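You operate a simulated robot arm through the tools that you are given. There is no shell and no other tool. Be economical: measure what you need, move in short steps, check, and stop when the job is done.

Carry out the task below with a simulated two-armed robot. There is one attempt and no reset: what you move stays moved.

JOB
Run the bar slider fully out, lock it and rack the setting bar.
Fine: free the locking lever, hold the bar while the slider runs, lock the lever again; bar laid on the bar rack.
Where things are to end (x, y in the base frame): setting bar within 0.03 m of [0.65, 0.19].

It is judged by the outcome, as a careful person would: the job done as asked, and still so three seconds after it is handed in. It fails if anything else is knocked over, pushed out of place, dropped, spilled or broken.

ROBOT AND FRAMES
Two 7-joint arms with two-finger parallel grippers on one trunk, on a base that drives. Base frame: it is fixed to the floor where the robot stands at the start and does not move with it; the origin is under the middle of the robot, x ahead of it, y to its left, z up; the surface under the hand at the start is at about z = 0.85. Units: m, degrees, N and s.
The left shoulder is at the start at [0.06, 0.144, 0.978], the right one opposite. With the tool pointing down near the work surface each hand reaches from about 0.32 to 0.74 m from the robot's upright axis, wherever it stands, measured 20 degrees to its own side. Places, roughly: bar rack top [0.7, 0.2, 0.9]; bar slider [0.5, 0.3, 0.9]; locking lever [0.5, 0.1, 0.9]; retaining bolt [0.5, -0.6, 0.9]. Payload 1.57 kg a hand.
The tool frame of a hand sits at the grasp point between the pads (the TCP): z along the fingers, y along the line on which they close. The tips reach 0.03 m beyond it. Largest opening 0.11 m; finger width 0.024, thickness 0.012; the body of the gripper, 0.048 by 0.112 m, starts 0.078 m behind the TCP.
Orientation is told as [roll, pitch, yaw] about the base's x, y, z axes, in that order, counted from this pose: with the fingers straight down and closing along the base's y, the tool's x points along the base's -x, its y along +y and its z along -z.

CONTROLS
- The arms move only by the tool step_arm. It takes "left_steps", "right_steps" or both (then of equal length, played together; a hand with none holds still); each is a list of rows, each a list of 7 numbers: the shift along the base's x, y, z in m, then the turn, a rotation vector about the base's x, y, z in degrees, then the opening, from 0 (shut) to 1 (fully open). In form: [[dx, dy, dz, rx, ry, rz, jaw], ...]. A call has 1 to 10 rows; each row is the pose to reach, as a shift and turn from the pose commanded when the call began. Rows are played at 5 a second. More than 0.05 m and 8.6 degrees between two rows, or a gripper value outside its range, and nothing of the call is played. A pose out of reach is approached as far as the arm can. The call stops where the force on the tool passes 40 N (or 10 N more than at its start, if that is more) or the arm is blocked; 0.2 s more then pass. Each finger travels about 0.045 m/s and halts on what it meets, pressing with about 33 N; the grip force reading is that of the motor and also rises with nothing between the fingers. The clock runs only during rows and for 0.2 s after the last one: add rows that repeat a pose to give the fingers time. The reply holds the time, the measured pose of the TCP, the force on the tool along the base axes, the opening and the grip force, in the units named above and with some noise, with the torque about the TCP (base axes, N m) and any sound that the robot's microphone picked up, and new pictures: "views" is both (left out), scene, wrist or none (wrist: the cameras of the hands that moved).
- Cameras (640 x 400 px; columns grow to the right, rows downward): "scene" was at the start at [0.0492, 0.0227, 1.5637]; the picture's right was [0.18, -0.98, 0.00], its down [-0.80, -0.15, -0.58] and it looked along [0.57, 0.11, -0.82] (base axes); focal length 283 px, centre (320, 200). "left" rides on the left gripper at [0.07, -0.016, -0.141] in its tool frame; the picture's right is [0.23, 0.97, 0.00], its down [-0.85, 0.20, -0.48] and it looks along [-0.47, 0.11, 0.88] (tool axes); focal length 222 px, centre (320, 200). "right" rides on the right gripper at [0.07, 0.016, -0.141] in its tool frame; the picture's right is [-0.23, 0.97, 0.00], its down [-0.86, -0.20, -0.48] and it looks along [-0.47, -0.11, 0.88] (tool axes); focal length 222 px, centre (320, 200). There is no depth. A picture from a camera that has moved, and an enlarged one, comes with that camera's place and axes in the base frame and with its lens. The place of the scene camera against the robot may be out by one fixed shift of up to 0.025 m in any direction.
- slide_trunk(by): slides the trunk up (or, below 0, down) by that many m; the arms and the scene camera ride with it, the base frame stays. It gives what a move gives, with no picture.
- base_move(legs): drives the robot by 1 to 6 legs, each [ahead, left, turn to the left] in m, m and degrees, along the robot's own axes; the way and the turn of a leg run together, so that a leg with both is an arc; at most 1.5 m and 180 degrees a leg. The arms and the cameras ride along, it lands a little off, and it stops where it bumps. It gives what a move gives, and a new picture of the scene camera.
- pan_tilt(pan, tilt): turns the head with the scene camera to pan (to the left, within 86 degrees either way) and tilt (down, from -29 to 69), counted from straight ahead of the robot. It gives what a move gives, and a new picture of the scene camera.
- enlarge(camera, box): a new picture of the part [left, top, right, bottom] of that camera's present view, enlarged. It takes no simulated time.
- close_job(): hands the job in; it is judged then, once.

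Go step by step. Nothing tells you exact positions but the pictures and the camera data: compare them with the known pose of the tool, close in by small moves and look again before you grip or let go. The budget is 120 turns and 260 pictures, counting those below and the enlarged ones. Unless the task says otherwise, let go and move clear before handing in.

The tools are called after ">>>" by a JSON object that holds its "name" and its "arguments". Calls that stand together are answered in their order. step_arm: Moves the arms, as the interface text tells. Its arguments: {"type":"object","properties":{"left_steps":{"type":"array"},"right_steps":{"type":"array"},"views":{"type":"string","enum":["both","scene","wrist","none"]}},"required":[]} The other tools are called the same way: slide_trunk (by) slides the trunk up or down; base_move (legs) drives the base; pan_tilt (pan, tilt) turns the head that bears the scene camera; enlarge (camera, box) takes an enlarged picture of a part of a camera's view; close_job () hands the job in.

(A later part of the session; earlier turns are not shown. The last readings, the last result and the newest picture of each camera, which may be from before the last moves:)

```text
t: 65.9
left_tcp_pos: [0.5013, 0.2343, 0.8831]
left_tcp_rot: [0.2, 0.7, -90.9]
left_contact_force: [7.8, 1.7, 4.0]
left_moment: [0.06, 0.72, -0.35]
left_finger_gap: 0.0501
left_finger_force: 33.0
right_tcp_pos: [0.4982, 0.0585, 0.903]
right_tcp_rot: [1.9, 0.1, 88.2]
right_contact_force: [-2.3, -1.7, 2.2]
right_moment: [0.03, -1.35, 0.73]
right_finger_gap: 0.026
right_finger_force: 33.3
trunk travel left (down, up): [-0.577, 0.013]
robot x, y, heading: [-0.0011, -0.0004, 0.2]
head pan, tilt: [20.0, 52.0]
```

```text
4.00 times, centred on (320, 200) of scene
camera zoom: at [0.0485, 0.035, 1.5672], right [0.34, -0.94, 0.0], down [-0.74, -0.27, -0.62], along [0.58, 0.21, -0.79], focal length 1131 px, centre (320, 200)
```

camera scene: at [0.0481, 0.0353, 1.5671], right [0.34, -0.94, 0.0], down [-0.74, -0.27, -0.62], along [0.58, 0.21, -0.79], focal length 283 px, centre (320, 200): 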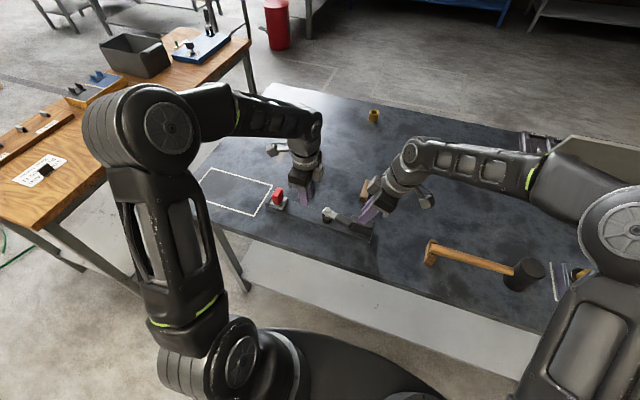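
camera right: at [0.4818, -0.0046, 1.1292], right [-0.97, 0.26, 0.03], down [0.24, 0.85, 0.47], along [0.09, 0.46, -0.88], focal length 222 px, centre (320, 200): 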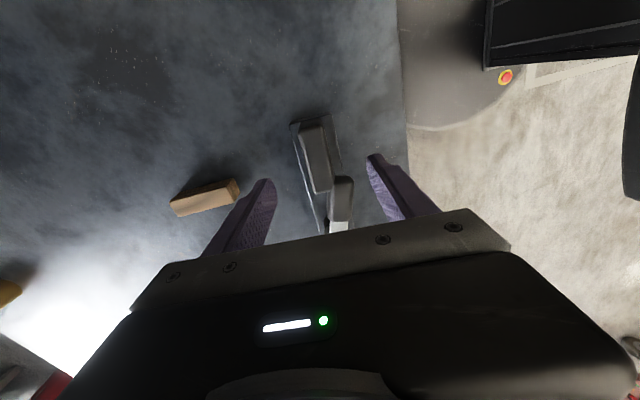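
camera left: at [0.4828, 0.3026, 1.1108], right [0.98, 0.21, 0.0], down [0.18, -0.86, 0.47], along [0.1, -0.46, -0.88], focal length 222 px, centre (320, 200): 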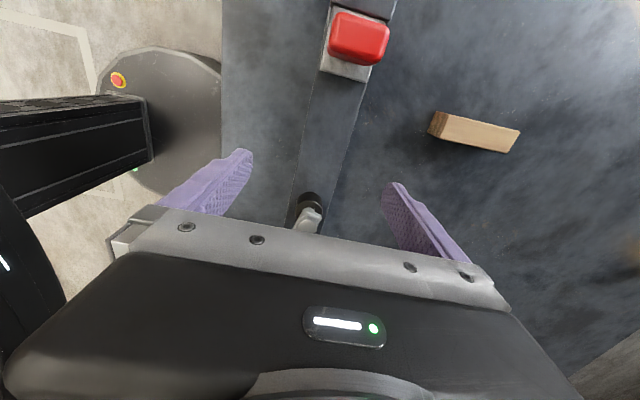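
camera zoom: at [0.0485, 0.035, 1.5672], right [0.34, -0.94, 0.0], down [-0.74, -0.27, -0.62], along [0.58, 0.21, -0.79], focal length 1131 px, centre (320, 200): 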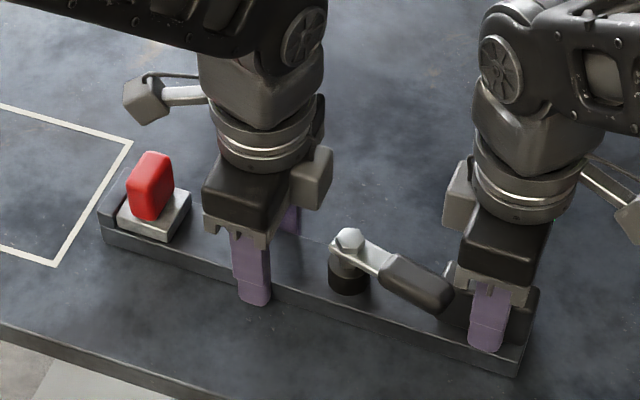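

Good grips: block 26 mm (right), bar 50 mm (left). I lift 2 cm slowly and read the forces.

>>> {"name": "step_arm", "arguments": {"left_steps": [[0, 0, 0.004, 0, 0, 0, 0.1], [0, 0, 0.008, 0, 0, 0, 0.1], [0, 0, 0.012, 0, 0, 0, 0.1], [0, 0, 0.016, 0, 0, 0, 0.1], [0, 0, 0.02, 0, 0, 0, 0.1]], "right_steps": [[0, 0, 0.004, 0, 0, 0, 0.1], [0, 0, 0.008, 0, 0, 0, 0.1], [0, 0, 0.012, 0, 0, 0, 0.1], [0, 0, 0.016, 0, 0, 0, 0.1], [0, 0, 0.02, 0, 0, 0, 0.1]], "views": "none"}}

>>> {"name": "enlarge", "arguments": {"camera": "scene", "box": [250, 150, 390, 250]}}

```text
t: 67.1
left_tcp_pos: [0.5004, 0.2331, 0.9027]
left_tcp_rot: [0.0, 0.5, -90.9]
left_contact_force: [5.5, 4.4, -1.0]
left_moment: [-0.51, 0.95, 0.12]
left_finger_gap: 0.0503
left_finger_force: 33.0
right_tcp_pos: [0.4982, 0.0582, 0.9223]
right_tcp_rot: [2.2, 0.2, 88.2]
right_contact_force: [-4.4, -4.8, -11.2]
right_moment: [-0.91, -0.91, 0.73]
right_finger_gap: 0.026
right_finger_force: 33.1
trunk travel left (down, up): [-0.577, 0.013]
robot x, y, heading: [-0.0011, 0.0001, -0.1]
head pan, tilt: [20.0, 52.0]
```

```text
4.00 times, centred on (320, 200) of scene
camera zoom: at [0.0491, 0.0356, 1.567], right [0.34, -0.94, 0.0], down [-0.74, -0.27, -0.62], along [0.58, 0.21, -0.79], focal length 1131 px, centre (320, 200)
```

zoom: 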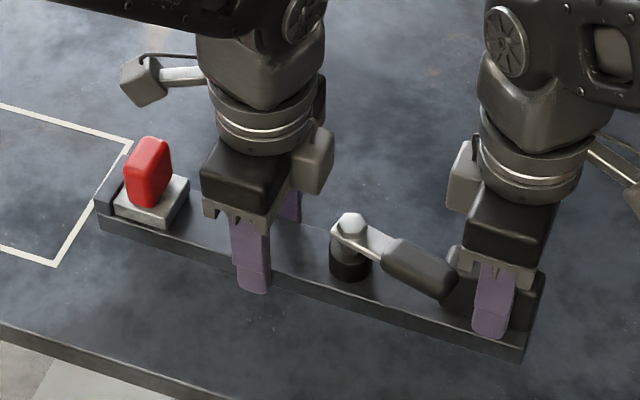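

The bar is lifted (about 12 N total, both grips steady). I lift on to 7.5 cm, then carry it toward the rack.

>>> {"name": "step_arm", "arguments": {"left_steps": [[0, 0, 0.015, 0, 0, 0, 0.1], [0, 0, 0.03, 0, 0, 0, 0.1], [0, 0, 0.045, 0, 0, 0, 0.1], [0, 0, 0.055, 0, 0, 0, 0.1], [0.01, -0.002, 0.055, 0, 0, 0, 0.1], [0.025, -0.004, 0.055, 0, 0, 0, 0.1], [0.04, -0.006, 0.055, 0, 0, 0, 0.1], [0.055, -0.008, 0.055, 0, 0, 0, 0.1], [0.07, -0.008, 0.055, 0, 0, 0, 0.1]], "right_steps": [[0, 0, 0.015, 0, 0, 0, 0.1], [0, 0, 0.03, 0, 0, 0, 0.1], [0, 0, 0.045, 0, 0, 0, 0.1], [0, 0, 0.055, 0, 0, 0, 0.1], [0.01, -0.002, 0.055, 0, 0, 0, 0.1], [0.025, -0.004, 0.055, 0, 0, 0, 0.1], [0.04, -0.006, 0.055, 0, 0, 0, 0.1], [0.055, -0.008, 0.055, 0, 0, 0, 0.1], [0.07, -0.008, 0.055, 0, 0, 0, 0.1]], "views": "both"}}

>>> {"name": "enlarge", "arguments": {"camera": "scene", "box": [250, 130, 390, 230]}}

```text
t: 69.1
left_tcp_pos: [0.5713, 0.2254, 0.9545]
left_tcp_rot: [-0.1, 0.6, -90.9]
left_contact_force: [5.7, 17.6, -16.3]
left_moment: [0.39, 0.59, 0.07]
left_finger_gap: 0.0501
left_finger_force: 33.0
right_tcp_pos: [0.57, 0.0522, 0.9762]
right_tcp_rot: [2.0, 0.2, 88.1]
right_contact_force: [-4.3, -17.0, 4.2]
right_moment: [0.4, -0.48, 0.74]
right_finger_gap: 0.0263
right_finger_force: 33.5
trunk travel left (down, up): [-0.577, 0.013]
robot x, y, heading: [-0.0002, 0.0008, -0.1]
head pan, tilt: [20.0, 52.0]
camera scene: at [0.0505, 0.0356, 1.567], right [0.34, -0.94, 0.0], down [-0.74, -0.27, -0.61], along [0.58, 0.21, -0.79], focal length 283 px, centre (320, 200)
camera right: at [0.5545, -0.0189, 1.1196], right [-0.97, 0.26, 0.03], down [0.24, 0.85, 0.47], along [0.09, 0.46, -0.88], focal length 222 px, centre (320, 200)
camera left: at [0.5548, 0.294, 1.0968], right [0.98, 0.21, 0.0], down [0.19, -0.86, 0.47], along [0.1, -0.46, -0.88], focal length 222 px, centre (320, 200)
```

scene: 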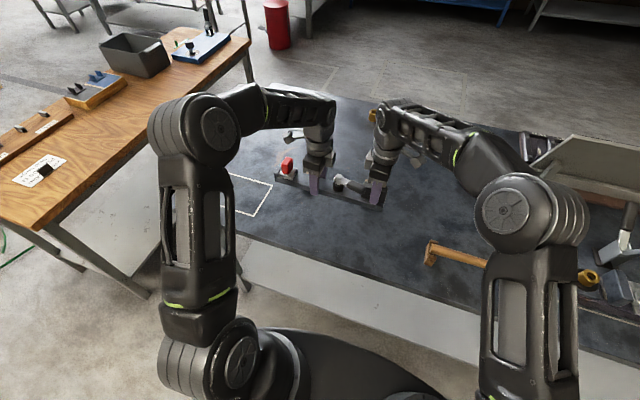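
right: 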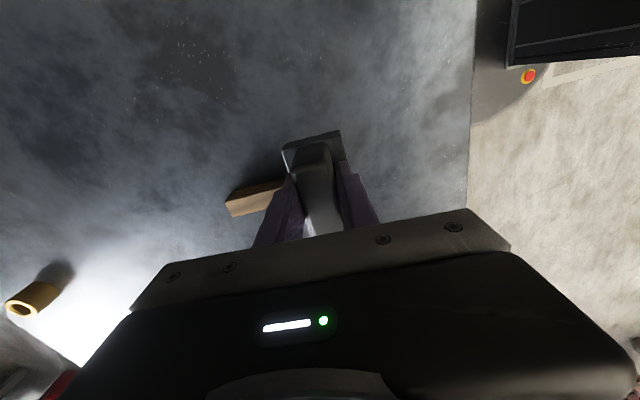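
left: 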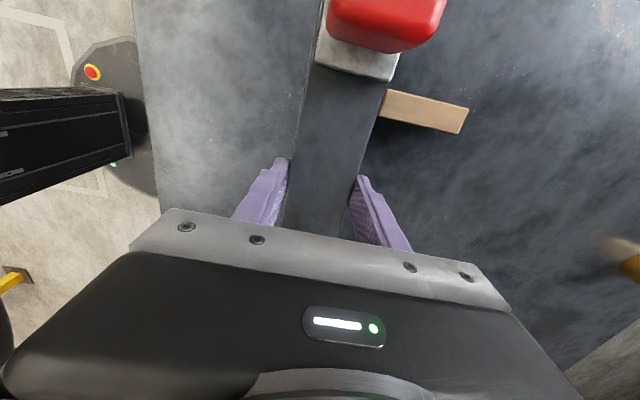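

```text
4.00 times, centred on (320, 180) of scene
camera zoom: at [0.0505, 0.0356, 1.567], right [0.34, -0.94, 0.0], down [-0.74, -0.27, -0.61], along [0.58, 0.21, -0.79], focal length 1131 px, centre (320, 280)
```

zoom: 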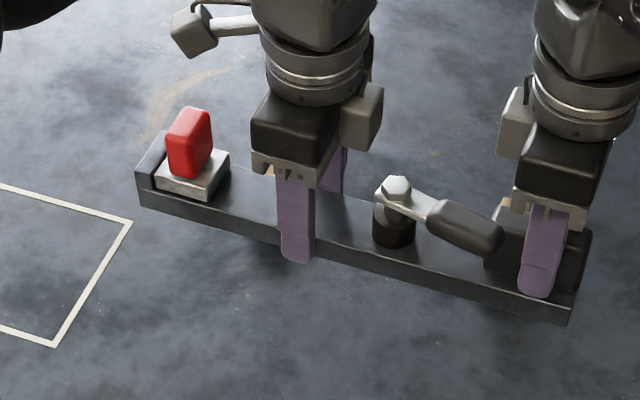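

Carrying well, with 17 N of squeeze along y between hands; I relax that slightly while moving the rest of the way.

>>> {"name": "step_arm", "arguments": {"left_steps": [[0.015, 0.001, 0, 0, 0, 0, 0.1], [0.03, 0.0, 0, 0, 0, 0, 0.1], [0.045, -0.002, 0, 0, 0, 0, 0.1], [0.06, -0.004, 0, 0, 0, 0, 0.1], [0.072, -0.006, 0, 0, 0, 0, 0.1], [0.078, -0.006, 0, 0, 0, 0, 0.1]], "right_steps": [[0.015, 0, 0, 0, 0, 0, 0.1], [0.03, -0.002, 0, 0, 0, 0, 0.1], [0.045, -0.004, 0, 0, 0, 0, 0.1], [0.06, -0.006, 0, 0, 0, 0, 0.1], [0.072, -0.008, 0, 0, 0, 0, 0.1], [0.078, -0.008, 0, 0, 0, 0, 0.1]], "views": "both"}}

>>> {"name": "enlarge", "arguments": {"camera": "scene", "box": [250, 120, 390, 220]}}

>>> {"name": "enlarge", "arguments": {"camera": "left", "box": [260, 0, 460, 240]}}

```text
t: 70.5
left_tcp_pos: [0.6479, 0.2191, 0.9531]
left_tcp_rot: [-0.2, 0.6, -90.9]
left_contact_force: [-15.3, 6.9, -11.9]
left_moment: [0.47, 0.81, -1.57]
left_finger_gap: 0.0534
left_finger_force: 33.2
right_tcp_pos: [0.6223, 0.0449, 0.9793]
right_tcp_rot: [1.7, -0.1, 88.0]
right_contact_force: [15.2, -7.7, -0.3]
right_moment: [-0.14, -1.29, -1.21]
right_finger_gap: 0.0288
right_finger_force: 33.0
right hand out of reach, approached as far as the arm can: row 4, 5, 6
trunk travel left (down, up): [-0.577, 0.013]
robot x, y, heading: [-0.0009, 0.0019, 0.1]
head pan, tilt: [20.0, 52.0]
camera scene: at [0.0496, 0.0356, 1.567], right [0.34, -0.94, 0.0], down [-0.74, -0.27, -0.61], along [0.58, 0.21, -0.79], focal length 283 px, centre (320, 200)
camera right: at [0.6059, -0.0245, 1.1217], right [-0.96, 0.26, 0.03], down [0.24, 0.85, 0.47], along [0.1, 0.46, -0.88], focal length 222 px, centre (320, 200)
camera left: at [0.6321, 0.2884, 1.0966], right [0.98, 0.21, 0.0], down [0.19, -0.86, 0.47], along [0.1, -0.46, -0.88], focal length 222 px, centre (320, 200)
```

scene: 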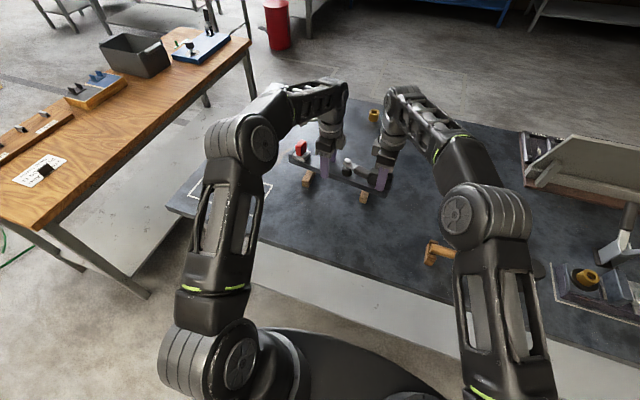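
right: 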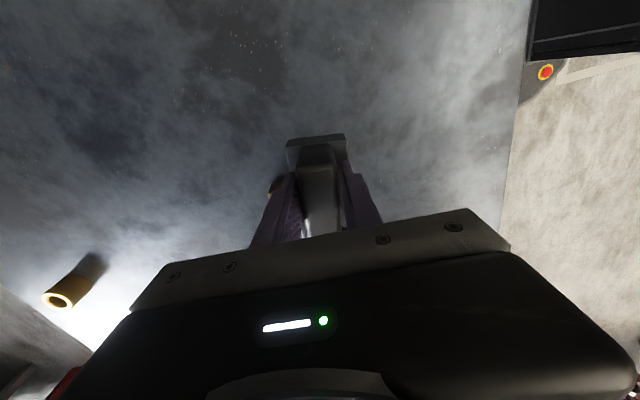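
left: 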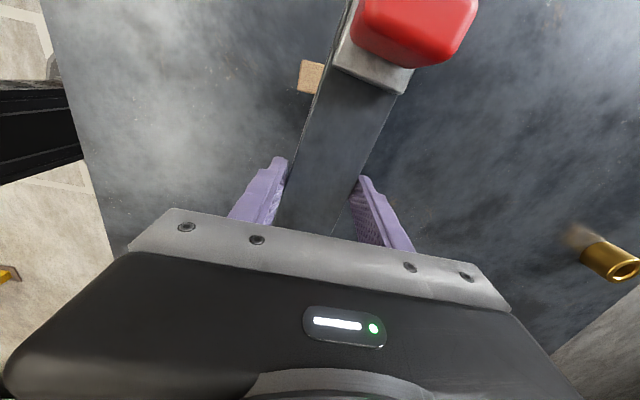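

```text
4.00 times, centred on (320, 170) of scene
camera zoom: at [0.0496, 0.0356, 1.567], right [0.34, -0.94, 0.0], down [-0.74, -0.27, -0.61], along [0.58, 0.21, -0.79], focal length 1131 px, centre (320, 320)
```

zoom: 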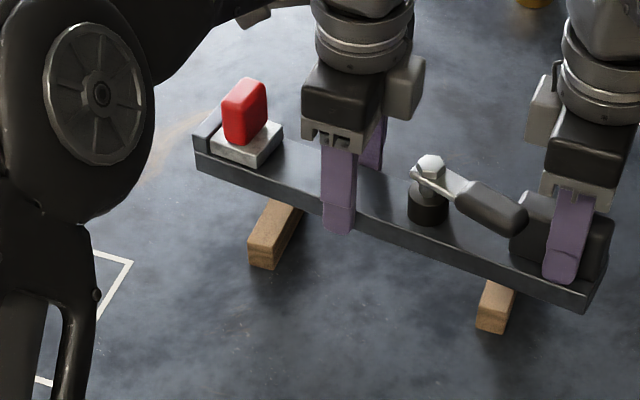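

```text
1.67 times, centred on (360, 120) of left
camera zoom: at [0.6321, 0.2884, 1.0966], right [0.98, 0.21, 0.0], down [0.19, -0.86, 0.47], along [0.1, -0.46, -0.88], focal length 370 px, centre (253, 333)
```

zoom: 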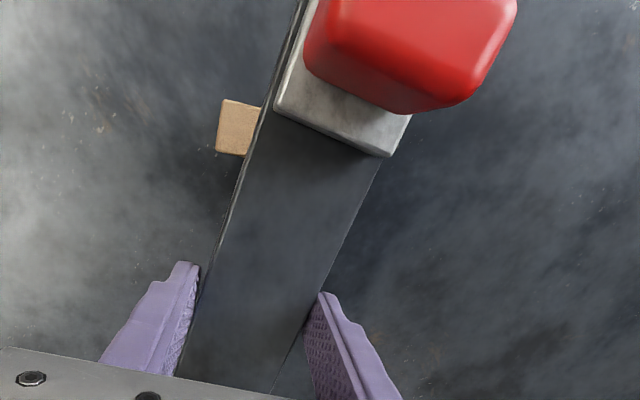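

The right arm has run out of reach (x 0.622), skewing the bar slightly. I bring the left hand back to match, then I'll drive the base ahead a few centimetres for the rest.

>>> {"name": "step_arm", "arguments": {"left_steps": [[-0.008, 0, 0, 0, 0, 0, 0.1], [-0.016, 0, 0, 0, 0, 0, 0.1], [-0.026, 0, 0, 0, 0, 0, 0.1], [-0.03, 0, 0, 0, 0, 0, 0.1]], "right_steps": [[-0.026, 0, 0, 0, 0, 0, 0.1], [-0.027, 0, 0, 0, 0, 0, 0.1], [-0.029, 0, 0, 0, 0, 0, 0.1], [-0.031, 0, 0, 0, 0, 0, 0.1]], "views": "both"}}

>>> {"name": "enlarge", "arguments": {"camera": "scene", "box": [250, 120, 390, 220]}}

```text
t: 71.5
left_tcp_pos: [0.6183, 0.2193, 0.9566]
left_tcp_rot: [0.1, 0.6, -90.9]
left_contact_force: [-6.8, 3.6, -11.8]
left_moment: [0.14, 0.47, -0.61]
left_finger_gap: 0.0548
left_finger_force: 32.6
right_tcp_pos: [0.5879, 0.0462, 0.9768]
right_tcp_rot: [2.1, 0.0, 88.1]
right_contact_force: [6.8, -3.9, 0.4]
right_moment: [0.27, -0.72, -0.7]
right_finger_gap: 0.0296
right_finger_force: 32.9
trunk travel left (down, up): [-0.577, 0.013]
robot x, y, heading: [-0.0003, -0.0009, -0.2]
head pan, tilt: [20.0, 52.0]
camera scene: at [0.0498, 0.0357, 1.567], right [0.34, -0.94, 0.0], down [-0.74, -0.27, -0.61], along [0.58, 0.21, -0.79], focal length 283 px, centre (320, 200)
camera right: at [0.5734, -0.0245, 1.1204], right [-0.97, 0.26, 0.03], down [0.24, 0.85, 0.47], along [0.09, 0.46, -0.88], focal length 222 px, centre (320, 200)
camera left: at [0.6025, 0.2885, 1.0983], right [0.98, 0.21, 0.0], down [0.18, -0.86, 0.47], along [0.1, -0.46, -0.88], focal length 222 px, centre (320, 200)
```

scene: 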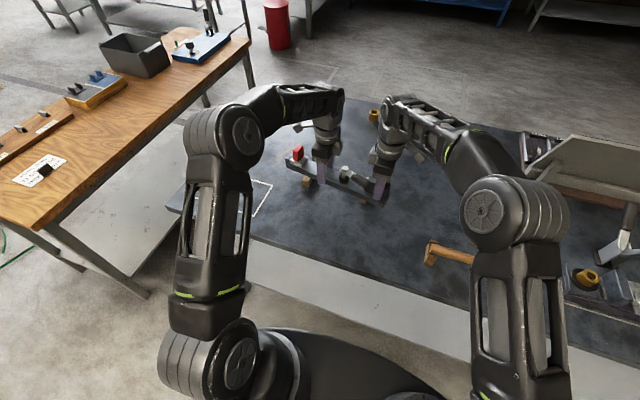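
right: 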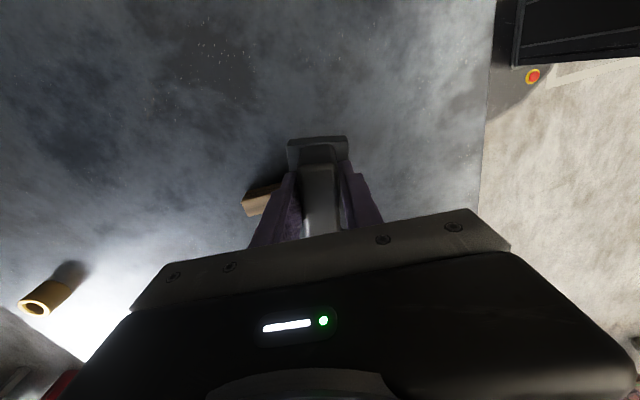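
left: 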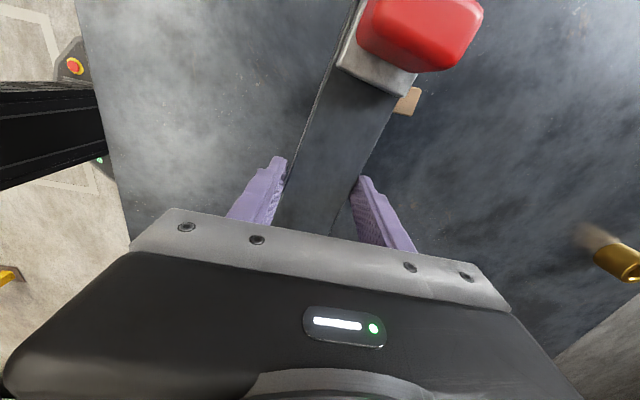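

```text
4.00 times, centred on (320, 170) of scene
camera zoom: at [0.0498, 0.0357, 1.567], right [0.34, -0.94, 0.0], down [-0.74, -0.27, -0.61], along [0.58, 0.21, -0.79], focal length 1131 px, centre (320, 320)
```

zoom: 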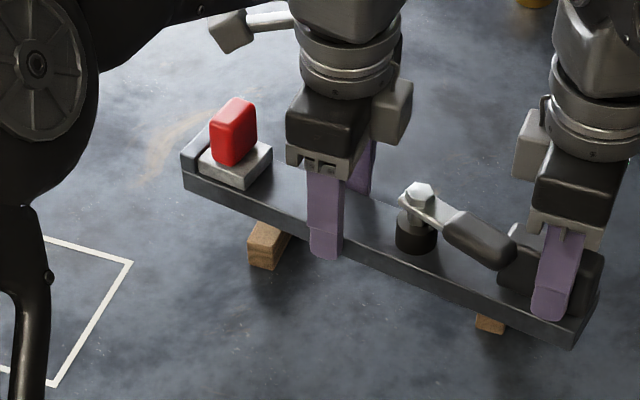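

The right now lags 3 cm; I bring it forward to re-square the bar.

>>> {"name": "step_arm", "arguments": {"right_steps": [[0.008, 0, 0, 0, 0, 0, 0.1], [0.016, 0, 0, 0, 0, 0, 0.1], [0.022, 0, 0, 0, 0, 0, 0.1], [0.027, 0, 0, 0, 0, 0, 0.1]], "views": "none"}}

>>> {"name": "enlarge", "arguments": {"camera": "scene", "box": [250, 120, 390, 220]}}

>>> {"name": "enlarge", "arguments": {"camera": "left", "box": [0, 0, 640, 400]}}

```text
t: 72.5
left_tcp_pos: [0.6183, 0.2174, 0.9558]
left_tcp_rot: [0.1, 0.5, -91.0]
left_contact_force: [-3.4, -2.9, -5.6]
left_moment: [-0.48, 0.73, -0.29]
left_finger_gap: 0.0502
left_finger_force: 33.1
right_tcp_pos: [0.6148, 0.0459, 0.9773]
right_tcp_rot: [2.2, 0.1, 88.2]
right_contact_force: [3.1, 2.6, -6.1]
right_moment: [-0.15, -0.79, -0.24]
right_finger_gap: 0.0258
right_finger_force: 33.1
trunk travel left (down, up): [-0.577, 0.013]
robot x, y, heading: [0.0021, 0.0034, -0.1]
head pan, tilt: [20.0, 52.0]
```

```text
4.00 times, centred on (320, 170) of scene
camera zoom: at [0.0497, 0.0356, 1.567], right [0.34, -0.94, 0.0], down [-0.74, -0.27, -0.61], along [0.58, 0.21, -0.79], focal length 1131 px, centre (320, 320)
```

zoom: 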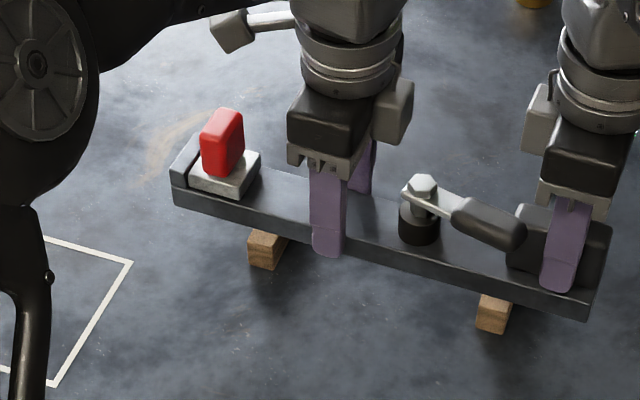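

```text
1.00 times, centred on (320, 200) of left (not enlarged: the box is as wide or as high as the picture)
camera zoom: at [0.6026, 0.2878, 1.0986], right [0.98, 0.21, 0.0], down [0.18, -0.86, 0.47], along [0.1, -0.46, -0.88], focal length 222 px, centre (320, 200)
```

zoom: 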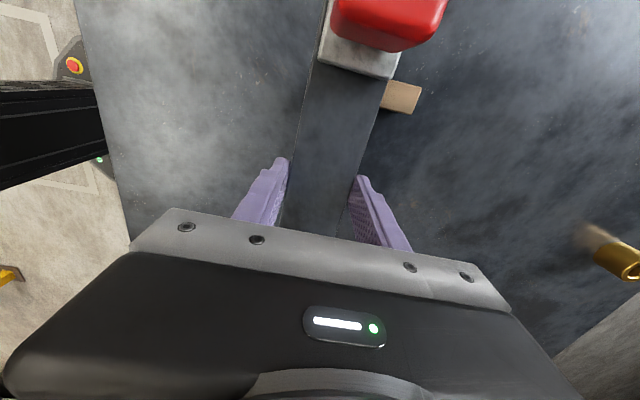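

The bar is square again, centre about (0.617, 0.19). The robot's base has over 0.1 m to the table, so I drive ahead 3.3 cm.

>>> {"name": "base_move", "arguments": {"legs": [[0.033, 0, 0]]}}

>>> {"name": "enlarge", "arguments": {"camera": "scene", "box": [250, 120, 390, 220]}}

>>> {"name": "enlarge", "arguments": {"camera": "left", "box": [220, 0, 460, 150]}}

>>> {"name": "enlarge", "arguments": {"camera": "right", "box": [180, 90, 420, 240]}}

```text
t: 73.3
left_tcp_pos: [0.6536, 0.2175, 0.9548]
left_tcp_rot: [-0.1, 0.4, -90.9]
left_contact_force: [-1.3, -9.5, -0.5]
left_moment: [-0.63, 0.68, -0.41]
left_finger_gap: 0.0504
left_finger_force: 33.5
right_tcp_pos: [0.6501, 0.0451, 0.9759]
right_tcp_rot: [2.1, 0.1, 88.2]
right_contact_force: [2.9, 8.3, -11.2]
right_moment: [-0.6, -0.6, 0.06]
right_finger_gap: 0.0256
right_finger_force: 32.3
trunk travel left (down, up): [-0.577, 0.013]
robot x, y, heading: [0.0305, 0.0017, 0.3]
head pan, tilt: [20.0, 52.0]
camera scene: at [0.0859, 0.0357, 1.5669], right [0.34, -0.94, 0.0], down [-0.74, -0.27, -0.61], along [0.58, 0.21, -0.79], focal length 283 px, centre (320, 200)
```

scene: 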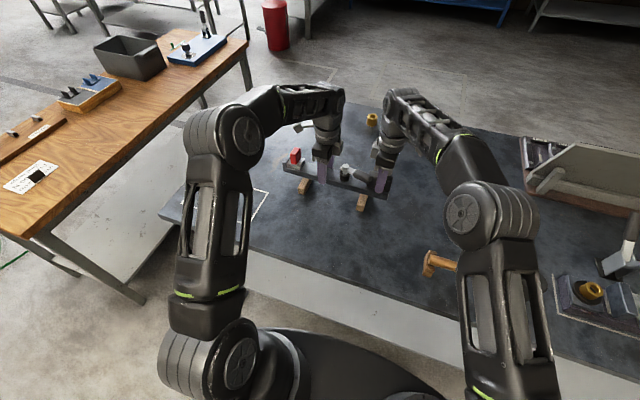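

```text
4.00 times, centred on (320, 170) of scene
camera zoom: at [0.0859, 0.0357, 1.5669], right [0.34, -0.94, 0.0], down [-0.74, -0.27, -0.61], along [0.58, 0.21, -0.79], focal length 1131 px, centre (320, 320)
```

zoom: 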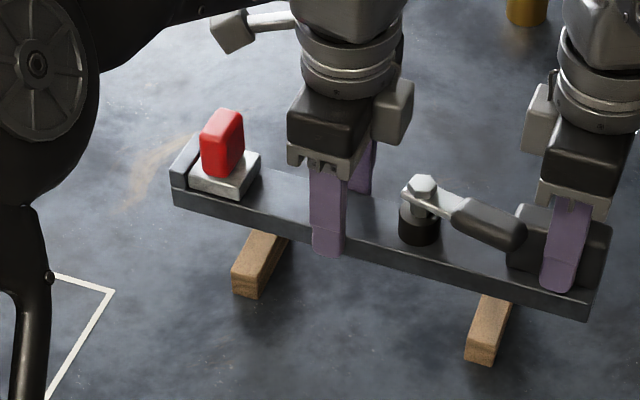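

```text
2.67 times, centred on (340, 75) of left
camera zoom: at [0.638, 0.2878, 1.0973], right [0.98, 0.21, 0.0], down [0.18, -0.86, 0.47], along [0.1, -0.46, -0.88], focal length 592 px, centre (267, 533)
```

zoom: 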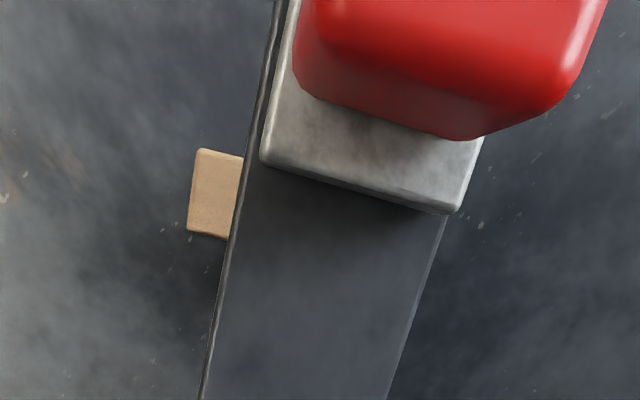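

```text
2.67 times, centred on (300, 165) of right
camera zoom: at [0.6353, -0.0239, 1.1184], right [-0.97, 0.26, 0.04], down [0.24, 0.85, 0.47], along [0.09, 0.46, -0.88], focal length 592 px, centre (373, 293)
```

zoom: 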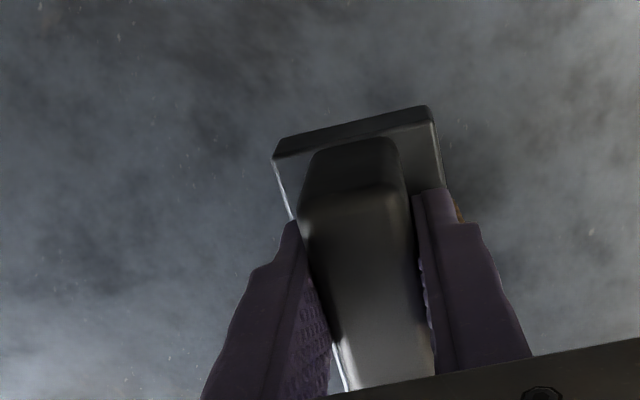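

The bar is over both rests: centre ≈(0.654, 0.19); rests at y≈0.289 and 0.107, so there is no finger conflict. I lower slowly until it touches (about 2 cm).

>>> {"name": "step_arm", "arguments": {"left_steps": [[-0.001, -0.001, -0.004, 0, 0, 0, 0.1], [-0.002, -0.001, -0.008, 0, 0, 0, 0.1], [-0.003, -0.001, -0.012, 0, 0, 0, 0.1], [-0.003, -0.001, -0.015, 0, 0, 0, 0.1], [-0.003, -0.001, -0.018, 0, 0, 0, 0.1]], "right_steps": [[-0.001, 0, -0.004, 0, 0, 0, 0.1], [-0.002, 0, -0.008, 0, 0, 0, 0.1], [-0.003, 0, -0.012, 0, 0, 0, 0.1], [-0.003, 0, -0.015, 0, 0, 0, 0.1], [-0.003, 0, -0.018, 0, 0, 0, 0.1]], "views": "none"}}

>>> {"name": "enlarge", "arguments": {"camera": "scene", "box": [260, 130, 400, 230]}}

```text
t: 74.5
left_tcp_pos: [0.6485, 0.2161, 0.9393]
left_tcp_rot: [0.1, 0.5, -91.0]
left_contact_force: [2.5, 5.6, -6.4]
left_moment: [0.62, 0.54, -0.41]
left_finger_gap: 0.0502
left_finger_force: 32.6
right_tcp_pos: [0.6455, 0.0441, 0.9606]
right_tcp_rot: [2.0, 0.2, 88.2]
right_contact_force: [-3.2, -4.6, -4.1]
right_moment: [-0.98, -0.52, 0.89]
right_finger_gap: 0.0261
right_finger_force: 32.8
trunk travel left (down, up): [-0.577, 0.013]
robot x, y, heading: [0.0354, 0.0021, 0.0]
head pan, tilt: [20.0, 52.0]
```

```text
4.00 times, centred on (330, 180) of scene
camera zoom: at [0.0833, 0.0356, 1.567], right [0.34, -0.94, 0.0], down [-0.74, -0.27, -0.61], along [0.58, 0.21, -0.79], focal length 1131 px, centre (280, 280)
```

zoom: 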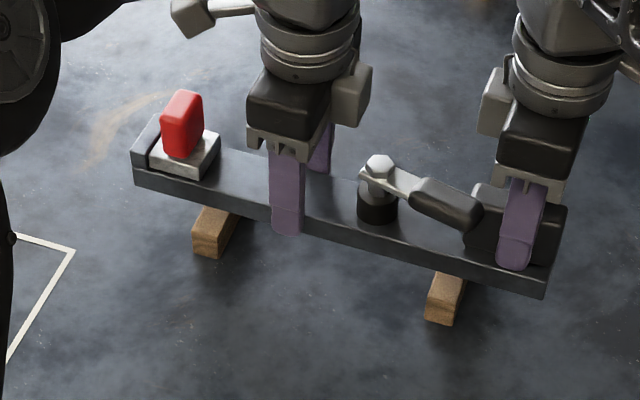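

Not yet down (still ~10 N carried). I lower further in 2 mm steps.

>>> {"name": "step_arm", "arguments": {"left_steps": [[0, 0, -0.002, 0, 0, 0, 0.1], [0, 0, -0.004, 0, 0, 0, 0.1], [0, 0, -0.006, 0, 0, 0, 0.1], [0, 0, -0.008, 0, 0, 0, 0.1], [0, 0, -0.008, 0, 0, 0, 0.1]], "right_steps": [[0, 0, -0.002, 0, 0, 0, 0.1], [0, 0, -0.004, 0, 0, 0, 0.1], [0, 0, -0.006, 0, 0, 0, 0.1], [0, 0, -0.008, 0, 0, 0, 0.1], [0, 0, -0.008, 0, 0, 0, 0.1]], "views": "none"}}

>>> {"name": "enlarge", "arguments": {"camera": "scene", "box": [280, 150, 400, 230]}}

```text
t: 75.7
left_tcp_pos: [0.6489, 0.2169, 0.9301]
left_tcp_rot: [0.0, 0.4, -91.0]
left_contact_force: [-4.7, 6.2, -2.6]
left_moment: [-0.45, 0.68, -0.82]
left_finger_gap: 0.0501
left_finger_force: 33.5
right_tcp_pos: [0.645, 0.0445, 0.9516]
right_tcp_rot: [1.9, 0.2, 88.2]
right_contact_force: [3.4, -6.2, -9.3]
right_moment: [-0.93, -0.71, 0.27]
right_finger_gap: 0.0259
right_finger_force: 33.4
trunk travel left (down, up): [-0.577, 0.013]
robot x, y, heading: [0.0333, 0.0023, -0.3]
head pan, tilt: [20.0, 52.0]
```

```text
5.00 times, centred on (340, 190) of scene
camera zoom: at [0.0834, 0.0356, 1.567], right [0.34, -0.94, 0.0], down [-0.74, -0.27, -0.61], along [0.58, 0.21, -0.79], focal length 1414 px, centre (220, 250)
```

zoom: 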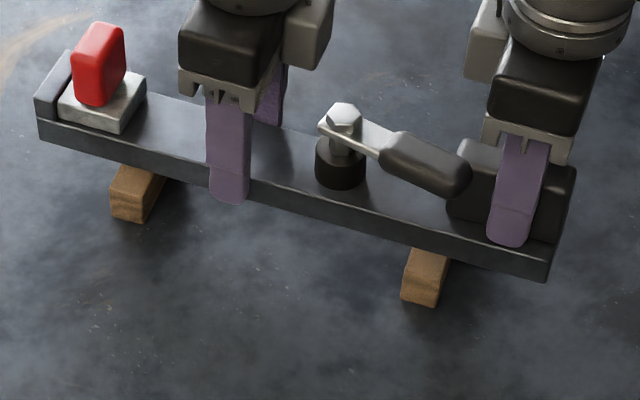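

Still carried; the rests are lower than I assumed. I continue down in 2 mm steps.

>>> {"name": "step_arm", "arguments": {"left_steps": [[0, 0, -0.002, 0, 0, 0, 0.1], [0, 0, -0.004, 0, 0, 0, 0.1], [0, 0, -0.006, 0, 0, 0, 0.1], [0, 0, -0.008, 0, 0, 0, 0.1], [0, 0, -0.01, 0, 0, 0, 0.1]], "right_steps": [[0, 0, -0.002, 0, 0, 0, 0.1], [0, 0, -0.004, 0, 0, 0, 0.1], [0, 0, -0.006, 0, 0, 0, 0.1], [0, 0, -0.008, 0, 0, 0, 0.1], [0, 0, -0.01, 0, 0, 0, 0.1]], "views": "none"}}

>>> {"name": "enlarge", "arguments": {"camera": "scene", "box": [280, 150, 400, 230]}}

```text
t: 76.9
left_tcp_pos: [0.6475, 0.2177, 0.9203]
left_tcp_rot: [0.1, 0.4, -91.1]
left_contact_force: [-0.9, 2.8, -10.3]
left_moment: [0.88, 0.45, -0.5]
left_finger_gap: 0.0502
left_finger_force: 32.7
right_tcp_pos: [0.6454, 0.047, 0.9415]
right_tcp_rot: [2.0, -0.1, 88.2]
right_contact_force: [1.5, -3.0, -0.9]
right_moment: [-0.64, -0.41, 0.25]
right_finger_gap: 0.026
right_finger_force: 33.3
trunk travel left (down, up): [-0.577, 0.013]
robot x, y, heading: [0.0341, -0.0042, -0.1]
head pan, tilt: [20.0, 52.0]
```

```text
5.00 times, centred on (340, 190) of scene
camera zoom: at [0.0834, 0.0356, 1.567], right [0.34, -0.94, 0.0], down [-0.74, -0.27, -0.61], along [0.58, 0.21, -0.79], focal length 1414 px, centre (220, 250)
```

zoom: 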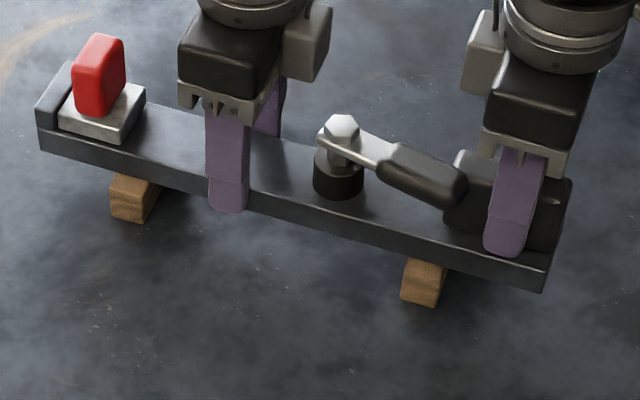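

Bar bottom is now ≈0.887; the rests look about 3 cm tall. I go on down.

>>> {"name": "step_arm", "arguments": {"left_steps": [[0, 0, -0.002, 0, 0, 0, 0.1], [0, 0, -0.004, 0, 0, 0, 0.1], [0, 0, -0.006, 0, 0, 0, 0.1], [0, 0, -0.008, 0, 0, 0, 0.1]], "right_steps": [[0, 0, -0.002, 0, 0, 0, 0.1], [0, 0, -0.004, 0, 0, 0, 0.1], [0, 0, -0.006, 0, 0, 0, 0.1], [0, 0, -0.008, 0, 0, 0, 0.1]], "views": "none"}}

>>> {"name": "enlarge", "arguments": {"camera": "scene", "box": [280, 150, 400, 230]}}

```text
t: 77.9
left_tcp_pos: [0.6487, 0.2163, 0.9139]
left_tcp_rot: [0.3, 0.5, -91.1]
left_contact_force: [-11.2, 4.5, 22.2]
left_moment: [0.05, 0.99, -0.87]
left_finger_gap: 0.0502
left_finger_force: 32.8
right_tcp_pos: [0.6445, 0.0453, 0.9347]
right_tcp_rot: [1.9, 0.0, 88.2]
right_contact_force: [6.9, -0.9, -5.9]
right_moment: [0.47, -1.7, 0.0]
right_finger_gap: 0.026
right_finger_force: 33.1
trunk travel left (down, up): [-0.577, 0.013]
robot x, y, heading: [0.0274, -0.0023, 0.1]
head pan, tilt: [20.0, 52.0]
```

```text
5.00 times, centred on (340, 190) of scene
camera zoom: at [0.0797, 0.0349, 1.5674], right [0.34, -0.94, 0.0], down [-0.74, -0.27, -0.62], along [0.58, 0.21, -0.79], focal length 1414 px, centre (220, 250)
```

zoom: 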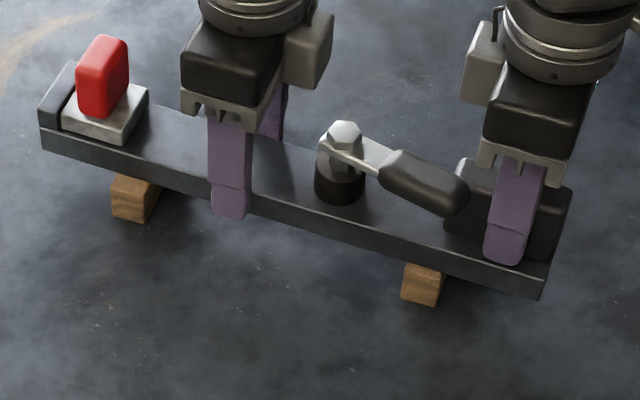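

Contact on the left rest (22 N); the right end is just short. I ease the left 1 mm up and lower the right a bit.

>>> {"name": "step_arm", "arguments": {"left_steps": [[0, 0, 0.001, 0, 0, 0, 0.1], [0, 0, 0.001, 0, 0, 0, 0.1], [0, 0, 0.001, 0, 0, 0, 0.1]], "right_steps": [[0, 0, -0.001, 0, 0, 0, 0.1], [0, 0, -0.002, 0, 0, 0, 0.1], [0, 0, -0.003, 0, 0, 0, 0.1]], "views": "none"}}

>>> {"name": "enlarge", "arguments": {"camera": "left", "box": [220, 0, 460, 150]}}

>>> {"name": "enlarge", "arguments": {"camera": "right", "box": [180, 90, 420, 240]}}

```text
t: 78.7
left_tcp_pos: [0.6483, 0.2176, 0.9132]
left_tcp_rot: [0.2, 0.4, -90.9]
left_contact_force: [-0.5, 5.3, 1.5]
left_moment: [-0.12, 0.52, -0.37]
left_finger_gap: 0.05
left_finger_force: 33.0
right_tcp_pos: [0.6436, 0.0445, 0.9351]
right_tcp_rot: [1.7, 0.0, 88.1]
right_contact_force: [-0.7, -7.2, 19.6]
right_moment: [-0.49, -1.34, 0.11]
right_finger_gap: 0.0258
right_finger_force: 33.0
trunk travel left (down, up): [-0.577, 0.013]
robot x, y, heading: [0.0346, -0.0009, 0.0]
head pan, tilt: [20.0, 52.0]
```

```text
2.67 times, centred on (340, 75) of left
camera zoom: at [0.6318, 0.2862, 1.0568], right [0.98, 0.21, 0.01], down [0.18, -0.86, 0.47], along [0.1, -0.46, -0.88], focal length 592 px, centre (267, 533)
```

zoom: 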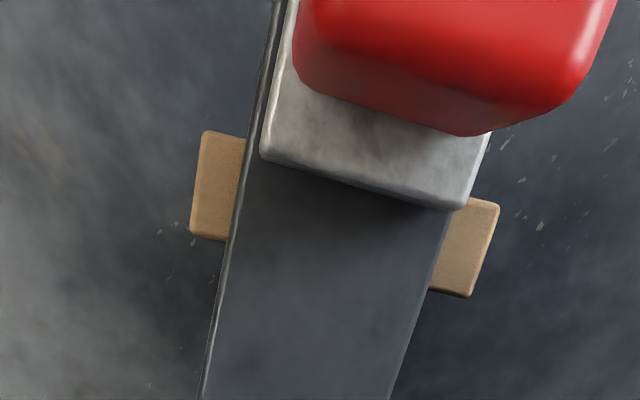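

```text
2.67 times, centred on (300, 165) of right
camera zoom: at [0.6285, -0.0249, 1.0768], right [-0.97, 0.26, 0.03], down [0.24, 0.85, 0.47], along [0.1, 0.46, -0.88], focal length 592 px, centre (373, 293)
```

zoom: 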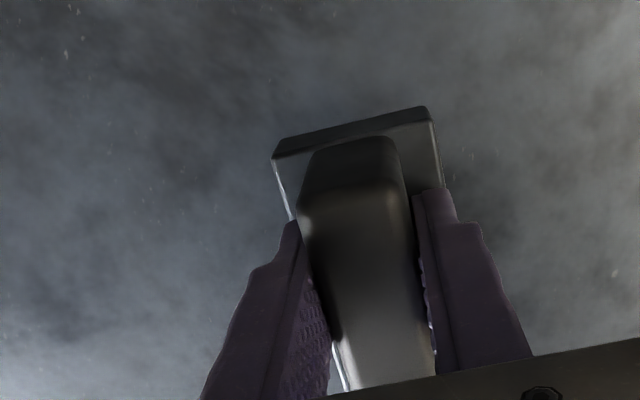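

Both ends now rest on the blocks, and the bar is centred on them. I relax the press and open both hands.

>>> {"name": "step_arm", "arguments": {"left_steps": [[0, 0, 0, 0, 0, 0, 0.1], [0, 0, 0, 0, 0, 0, 0.5], [0, 0, 0, 0, 0, 0, 0.8], [0, 0, 0, 0, 0, 0, 1], [0, 0, 0, 0, 0, 0, 1], [0, 0, 0, 0, 0, 0, 1]], "right_steps": [[0, 0, 0.001, 0, 0, 0, 0.1], [0, 0, 0.001, 0, 0, 0, 0.3], [0, 0, 0.001, 0, 0, 0, 0.5], [0, 0, 0.001, 0, 0, 0, 0.6], [0, 0, 0.001, 0, 0, 0, 0.6], [0, 0, 0.001, 0, 0, 0, 0.6]], "views": "none"}}

>>> {"name": "enlarge", "arguments": {"camera": "scene", "box": [280, 150, 400, 230]}}

```text
t: 80.1
left_tcp_pos: [0.6487, 0.2177, 0.915]
left_tcp_rot: [0.2, 0.4, -91.1]
left_contact_force: [-0.8, 0.9, -0.1]
left_moment: [0.02, 0.01, 0.01]
left_finger_gap: 0.11
left_finger_force: 0.0
right_tcp_pos: [0.6438, 0.047, 0.9325]
right_tcp_rot: [1.9, 0.1, 88.4]
right_contact_force: [-6.4, 3.3, 11.6]
right_moment: [0.13, -0.25, 0.19]
right_finger_gap: 0.0596
right_finger_force: 0.0
trunk travel left (down, up): [-0.577, 0.013]
robot x, y, heading: [0.0362, -0.0013, 0.3]
head pan, tilt: [20.0, 52.0]
```

```text
5.00 times, centred on (340, 190) of scene
camera zoom: at [0.0801, 0.0359, 1.5671], right [0.34, -0.94, 0.0], down [-0.74, -0.27, -0.62], along [0.58, 0.21, -0.79], focal length 1414 px, centre (220, 250)
```

zoom: 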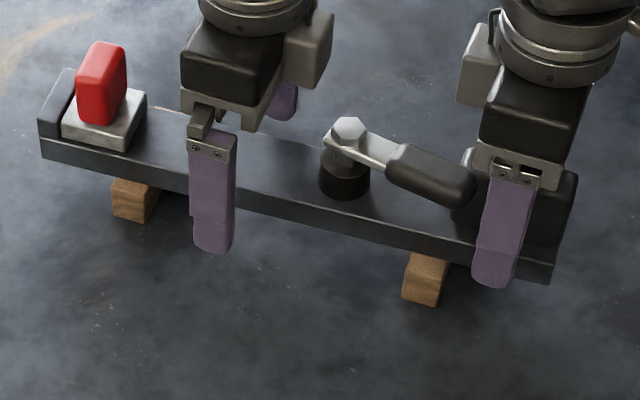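

The right fingertip still presses lightly on something (12 N); I raise both hands straight up.

>>> {"name": "step_arm", "arguments": {"left_steps": [[0, 0, 0.005, 0, 0, 0, 1], [0, 0, 0.015, 0, 0, 0, 1], [0, 0, 0.035, 0, 0, 0, 1], [0, 0, 0.07, 0, 0, 0, 1], [0, 0, 0.11, 0, 0, 0, 1]], "right_steps": [[0, 0, 0.005, 0, 0, 0, 0.6], [0, 0, 0.015, 0, 0, 0, 0.6], [0, 0, 0.035, 0, 0, 0, 0.6], [0, 0, 0.07, 0, 0, 0, 0.6], [0, 0, 0.11, 0, 0, 0, 0.6]], "views": "both"}}

>>> {"name": "enlarge", "arguments": {"camera": "scene", "box": [280, 150, 400, 230]}}

>>> {"name": "enlarge", "arguments": {"camera": "left", "box": [240, 0, 480, 240]}}

```text
t: 81.3
left_tcp_pos: [0.6483, 0.2157, 1.0246]
left_tcp_rot: [0.1, 0.5, -91.0]
left_contact_force: [-0.6, 0.3, 0.0]
left_moment: [-0.01, 0.0, -0.01]
left_finger_gap: 0.1101
left_finger_force: 0.0
right_tcp_pos: [0.6443, 0.0434, 1.0006]
right_tcp_rot: [1.9, 0.0, 88.1]
right_contact_force: [0.1, -0.1, -0.7]
right_moment: [-0.01, 0.0, 0.01]
right_finger_gap: 0.0661
right_finger_force: 0.0
right hand out of reach, approached as far as the arm can: row 5
trunk travel left (down, up): [-0.577, 0.013]
robot x, y, heading: [0.0338, 0.0006, 0.1]
head pan, tilt: [20.0, 52.0]
camera scene: at [0.0823, 0.0345, 1.567], right [0.34, -0.94, 0.0], down [-0.74, -0.27, -0.62], along [0.58, 0.21, -0.79], focal length 283 px, centre (320, 200)
camera right: at [0.6292, -0.0254, 1.1432], right [-0.97, 0.26, 0.03], down [0.24, 0.85, 0.47], along [0.09, 0.46, -0.88], focal length 222 px, centre (320, 200)
camera left: at [0.6317, 0.2851, 1.1673], right [0.98, 0.21, 0.0], down [0.18, -0.86, 0.47], along [0.1, -0.46, -0.88], focal length 222 px, centre (320, 200)
```

scene: 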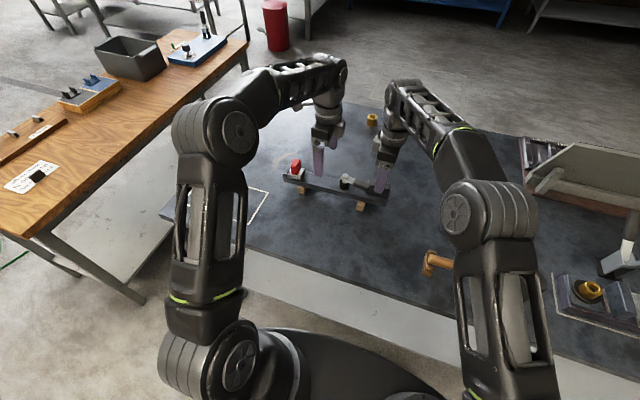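
right: 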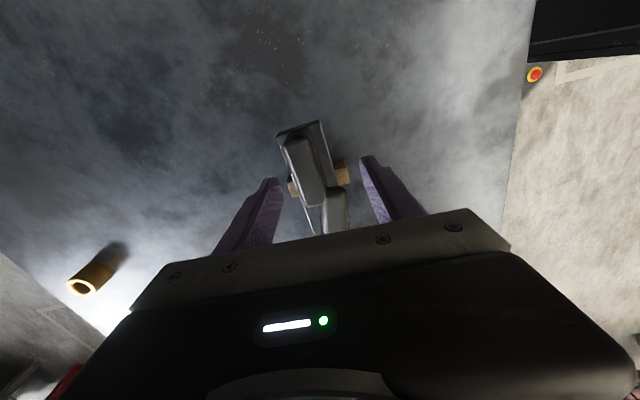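
left: 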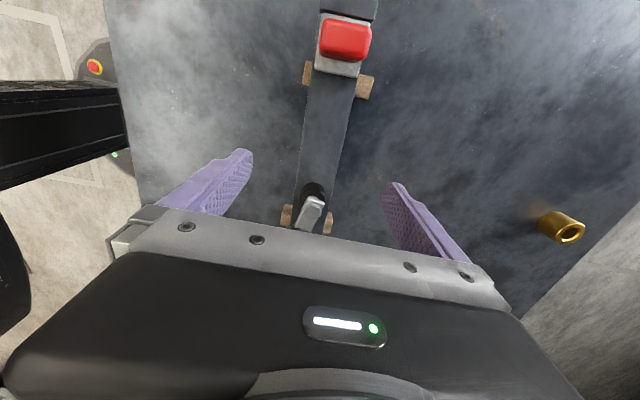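

```text
5.00 times, centred on (340, 190) of scene
camera zoom: at [0.0823, 0.0345, 1.567], right [0.34, -0.94, 0.0], down [-0.74, -0.27, -0.62], along [0.58, 0.21, -0.79], focal length 1414 px, centre (220, 250)
```

zoom: 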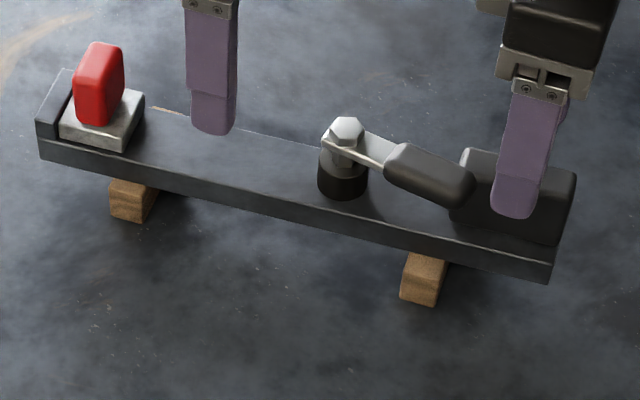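

```text
1.67 times, centred on (360, 120) of left
camera zoom: at [0.6317, 0.2851, 1.1673], right [0.98, 0.21, 0.0], down [0.18, -0.86, 0.47], along [0.1, -0.46, -0.88], focal length 370 px, centre (253, 333)
```

zoom: 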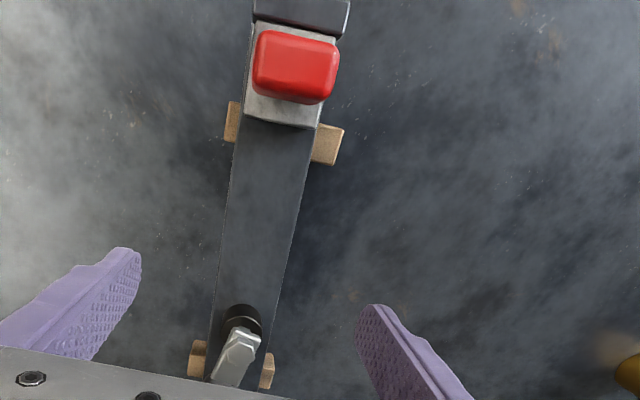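

The bar lies on both rests, centre about (0.65, 0.187), slider out at its stop and lever locked. I move both hands clear, up and back.

>>> {"name": "step_arm", "arguments": {"left_steps": [[-0.03, 0.0, 0.03, 0, 0, 0, 1], [-0.07, 0.0, 0.05, 0, 0, 0, 1], [-0.11, 0.02, 0.07, 0, 0, 0, 1], [-0.15, 0.04, 0.09, 0, 0, 0, 1], [-0.19, 0.06, 0.1, 0, 0, 0, 1]], "right_steps": [[-0.02, 0, 0.025, 0, 0, 0, 0.6], [-0.06, -0.01, 0.05, 0, 0, 0, 0.8], [-0.1, -0.03, 0.07, 0, 0, 0, 1], [-0.14, -0.05, 0.09, 0, 0, 0, 1], [-0.18, -0.08, 0.11, 0, 0, 0, 1]], "views": "scene"}}

>>> {"name": "enlarge", "arguments": {"camera": "scene", "box": [270, 140, 400, 225]}}

>>> {"name": "enlarge", "arguments": {"camera": "left", "box": [300, 60, 480, 240]}}

```text
refused: row 5 steps farther than a row can; nothing moved
```

```text
4.71 times, centred on (335, 182) of scene
camera zoom: at [0.0823, 0.0345, 1.567], right [0.34, -0.94, 0.0], down [-0.74, -0.27, -0.62], along [0.58, 0.21, -0.79], focal length 1331 px, centre (249, 282)
```

zoom: 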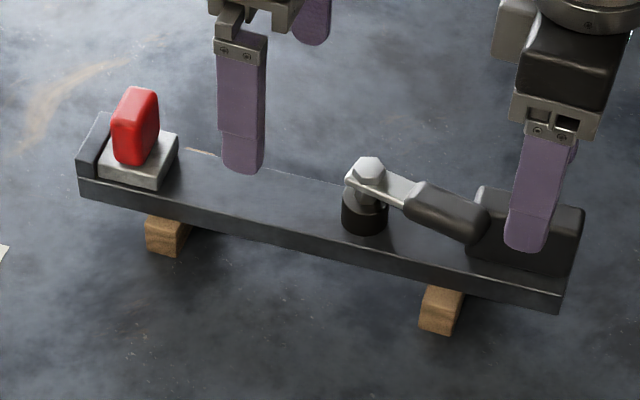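

```text
2.22 times, centred on (390, 150) of left
camera zoom: at [0.6317, 0.2851, 1.1673], right [0.98, 0.21, 0.0], down [0.18, -0.86, 0.47], along [0.1, -0.46, -0.88], focal length 494 px, centre (164, 311)
```

zoom: 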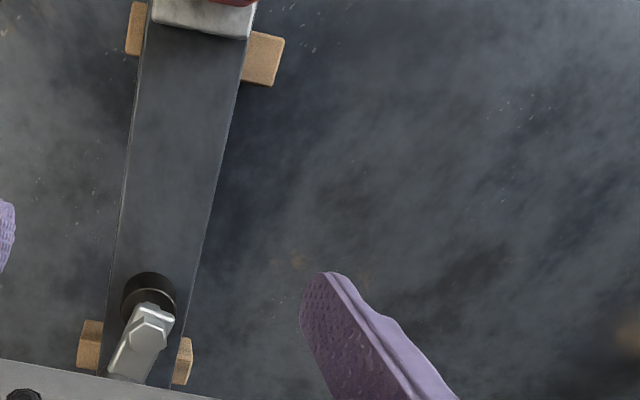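

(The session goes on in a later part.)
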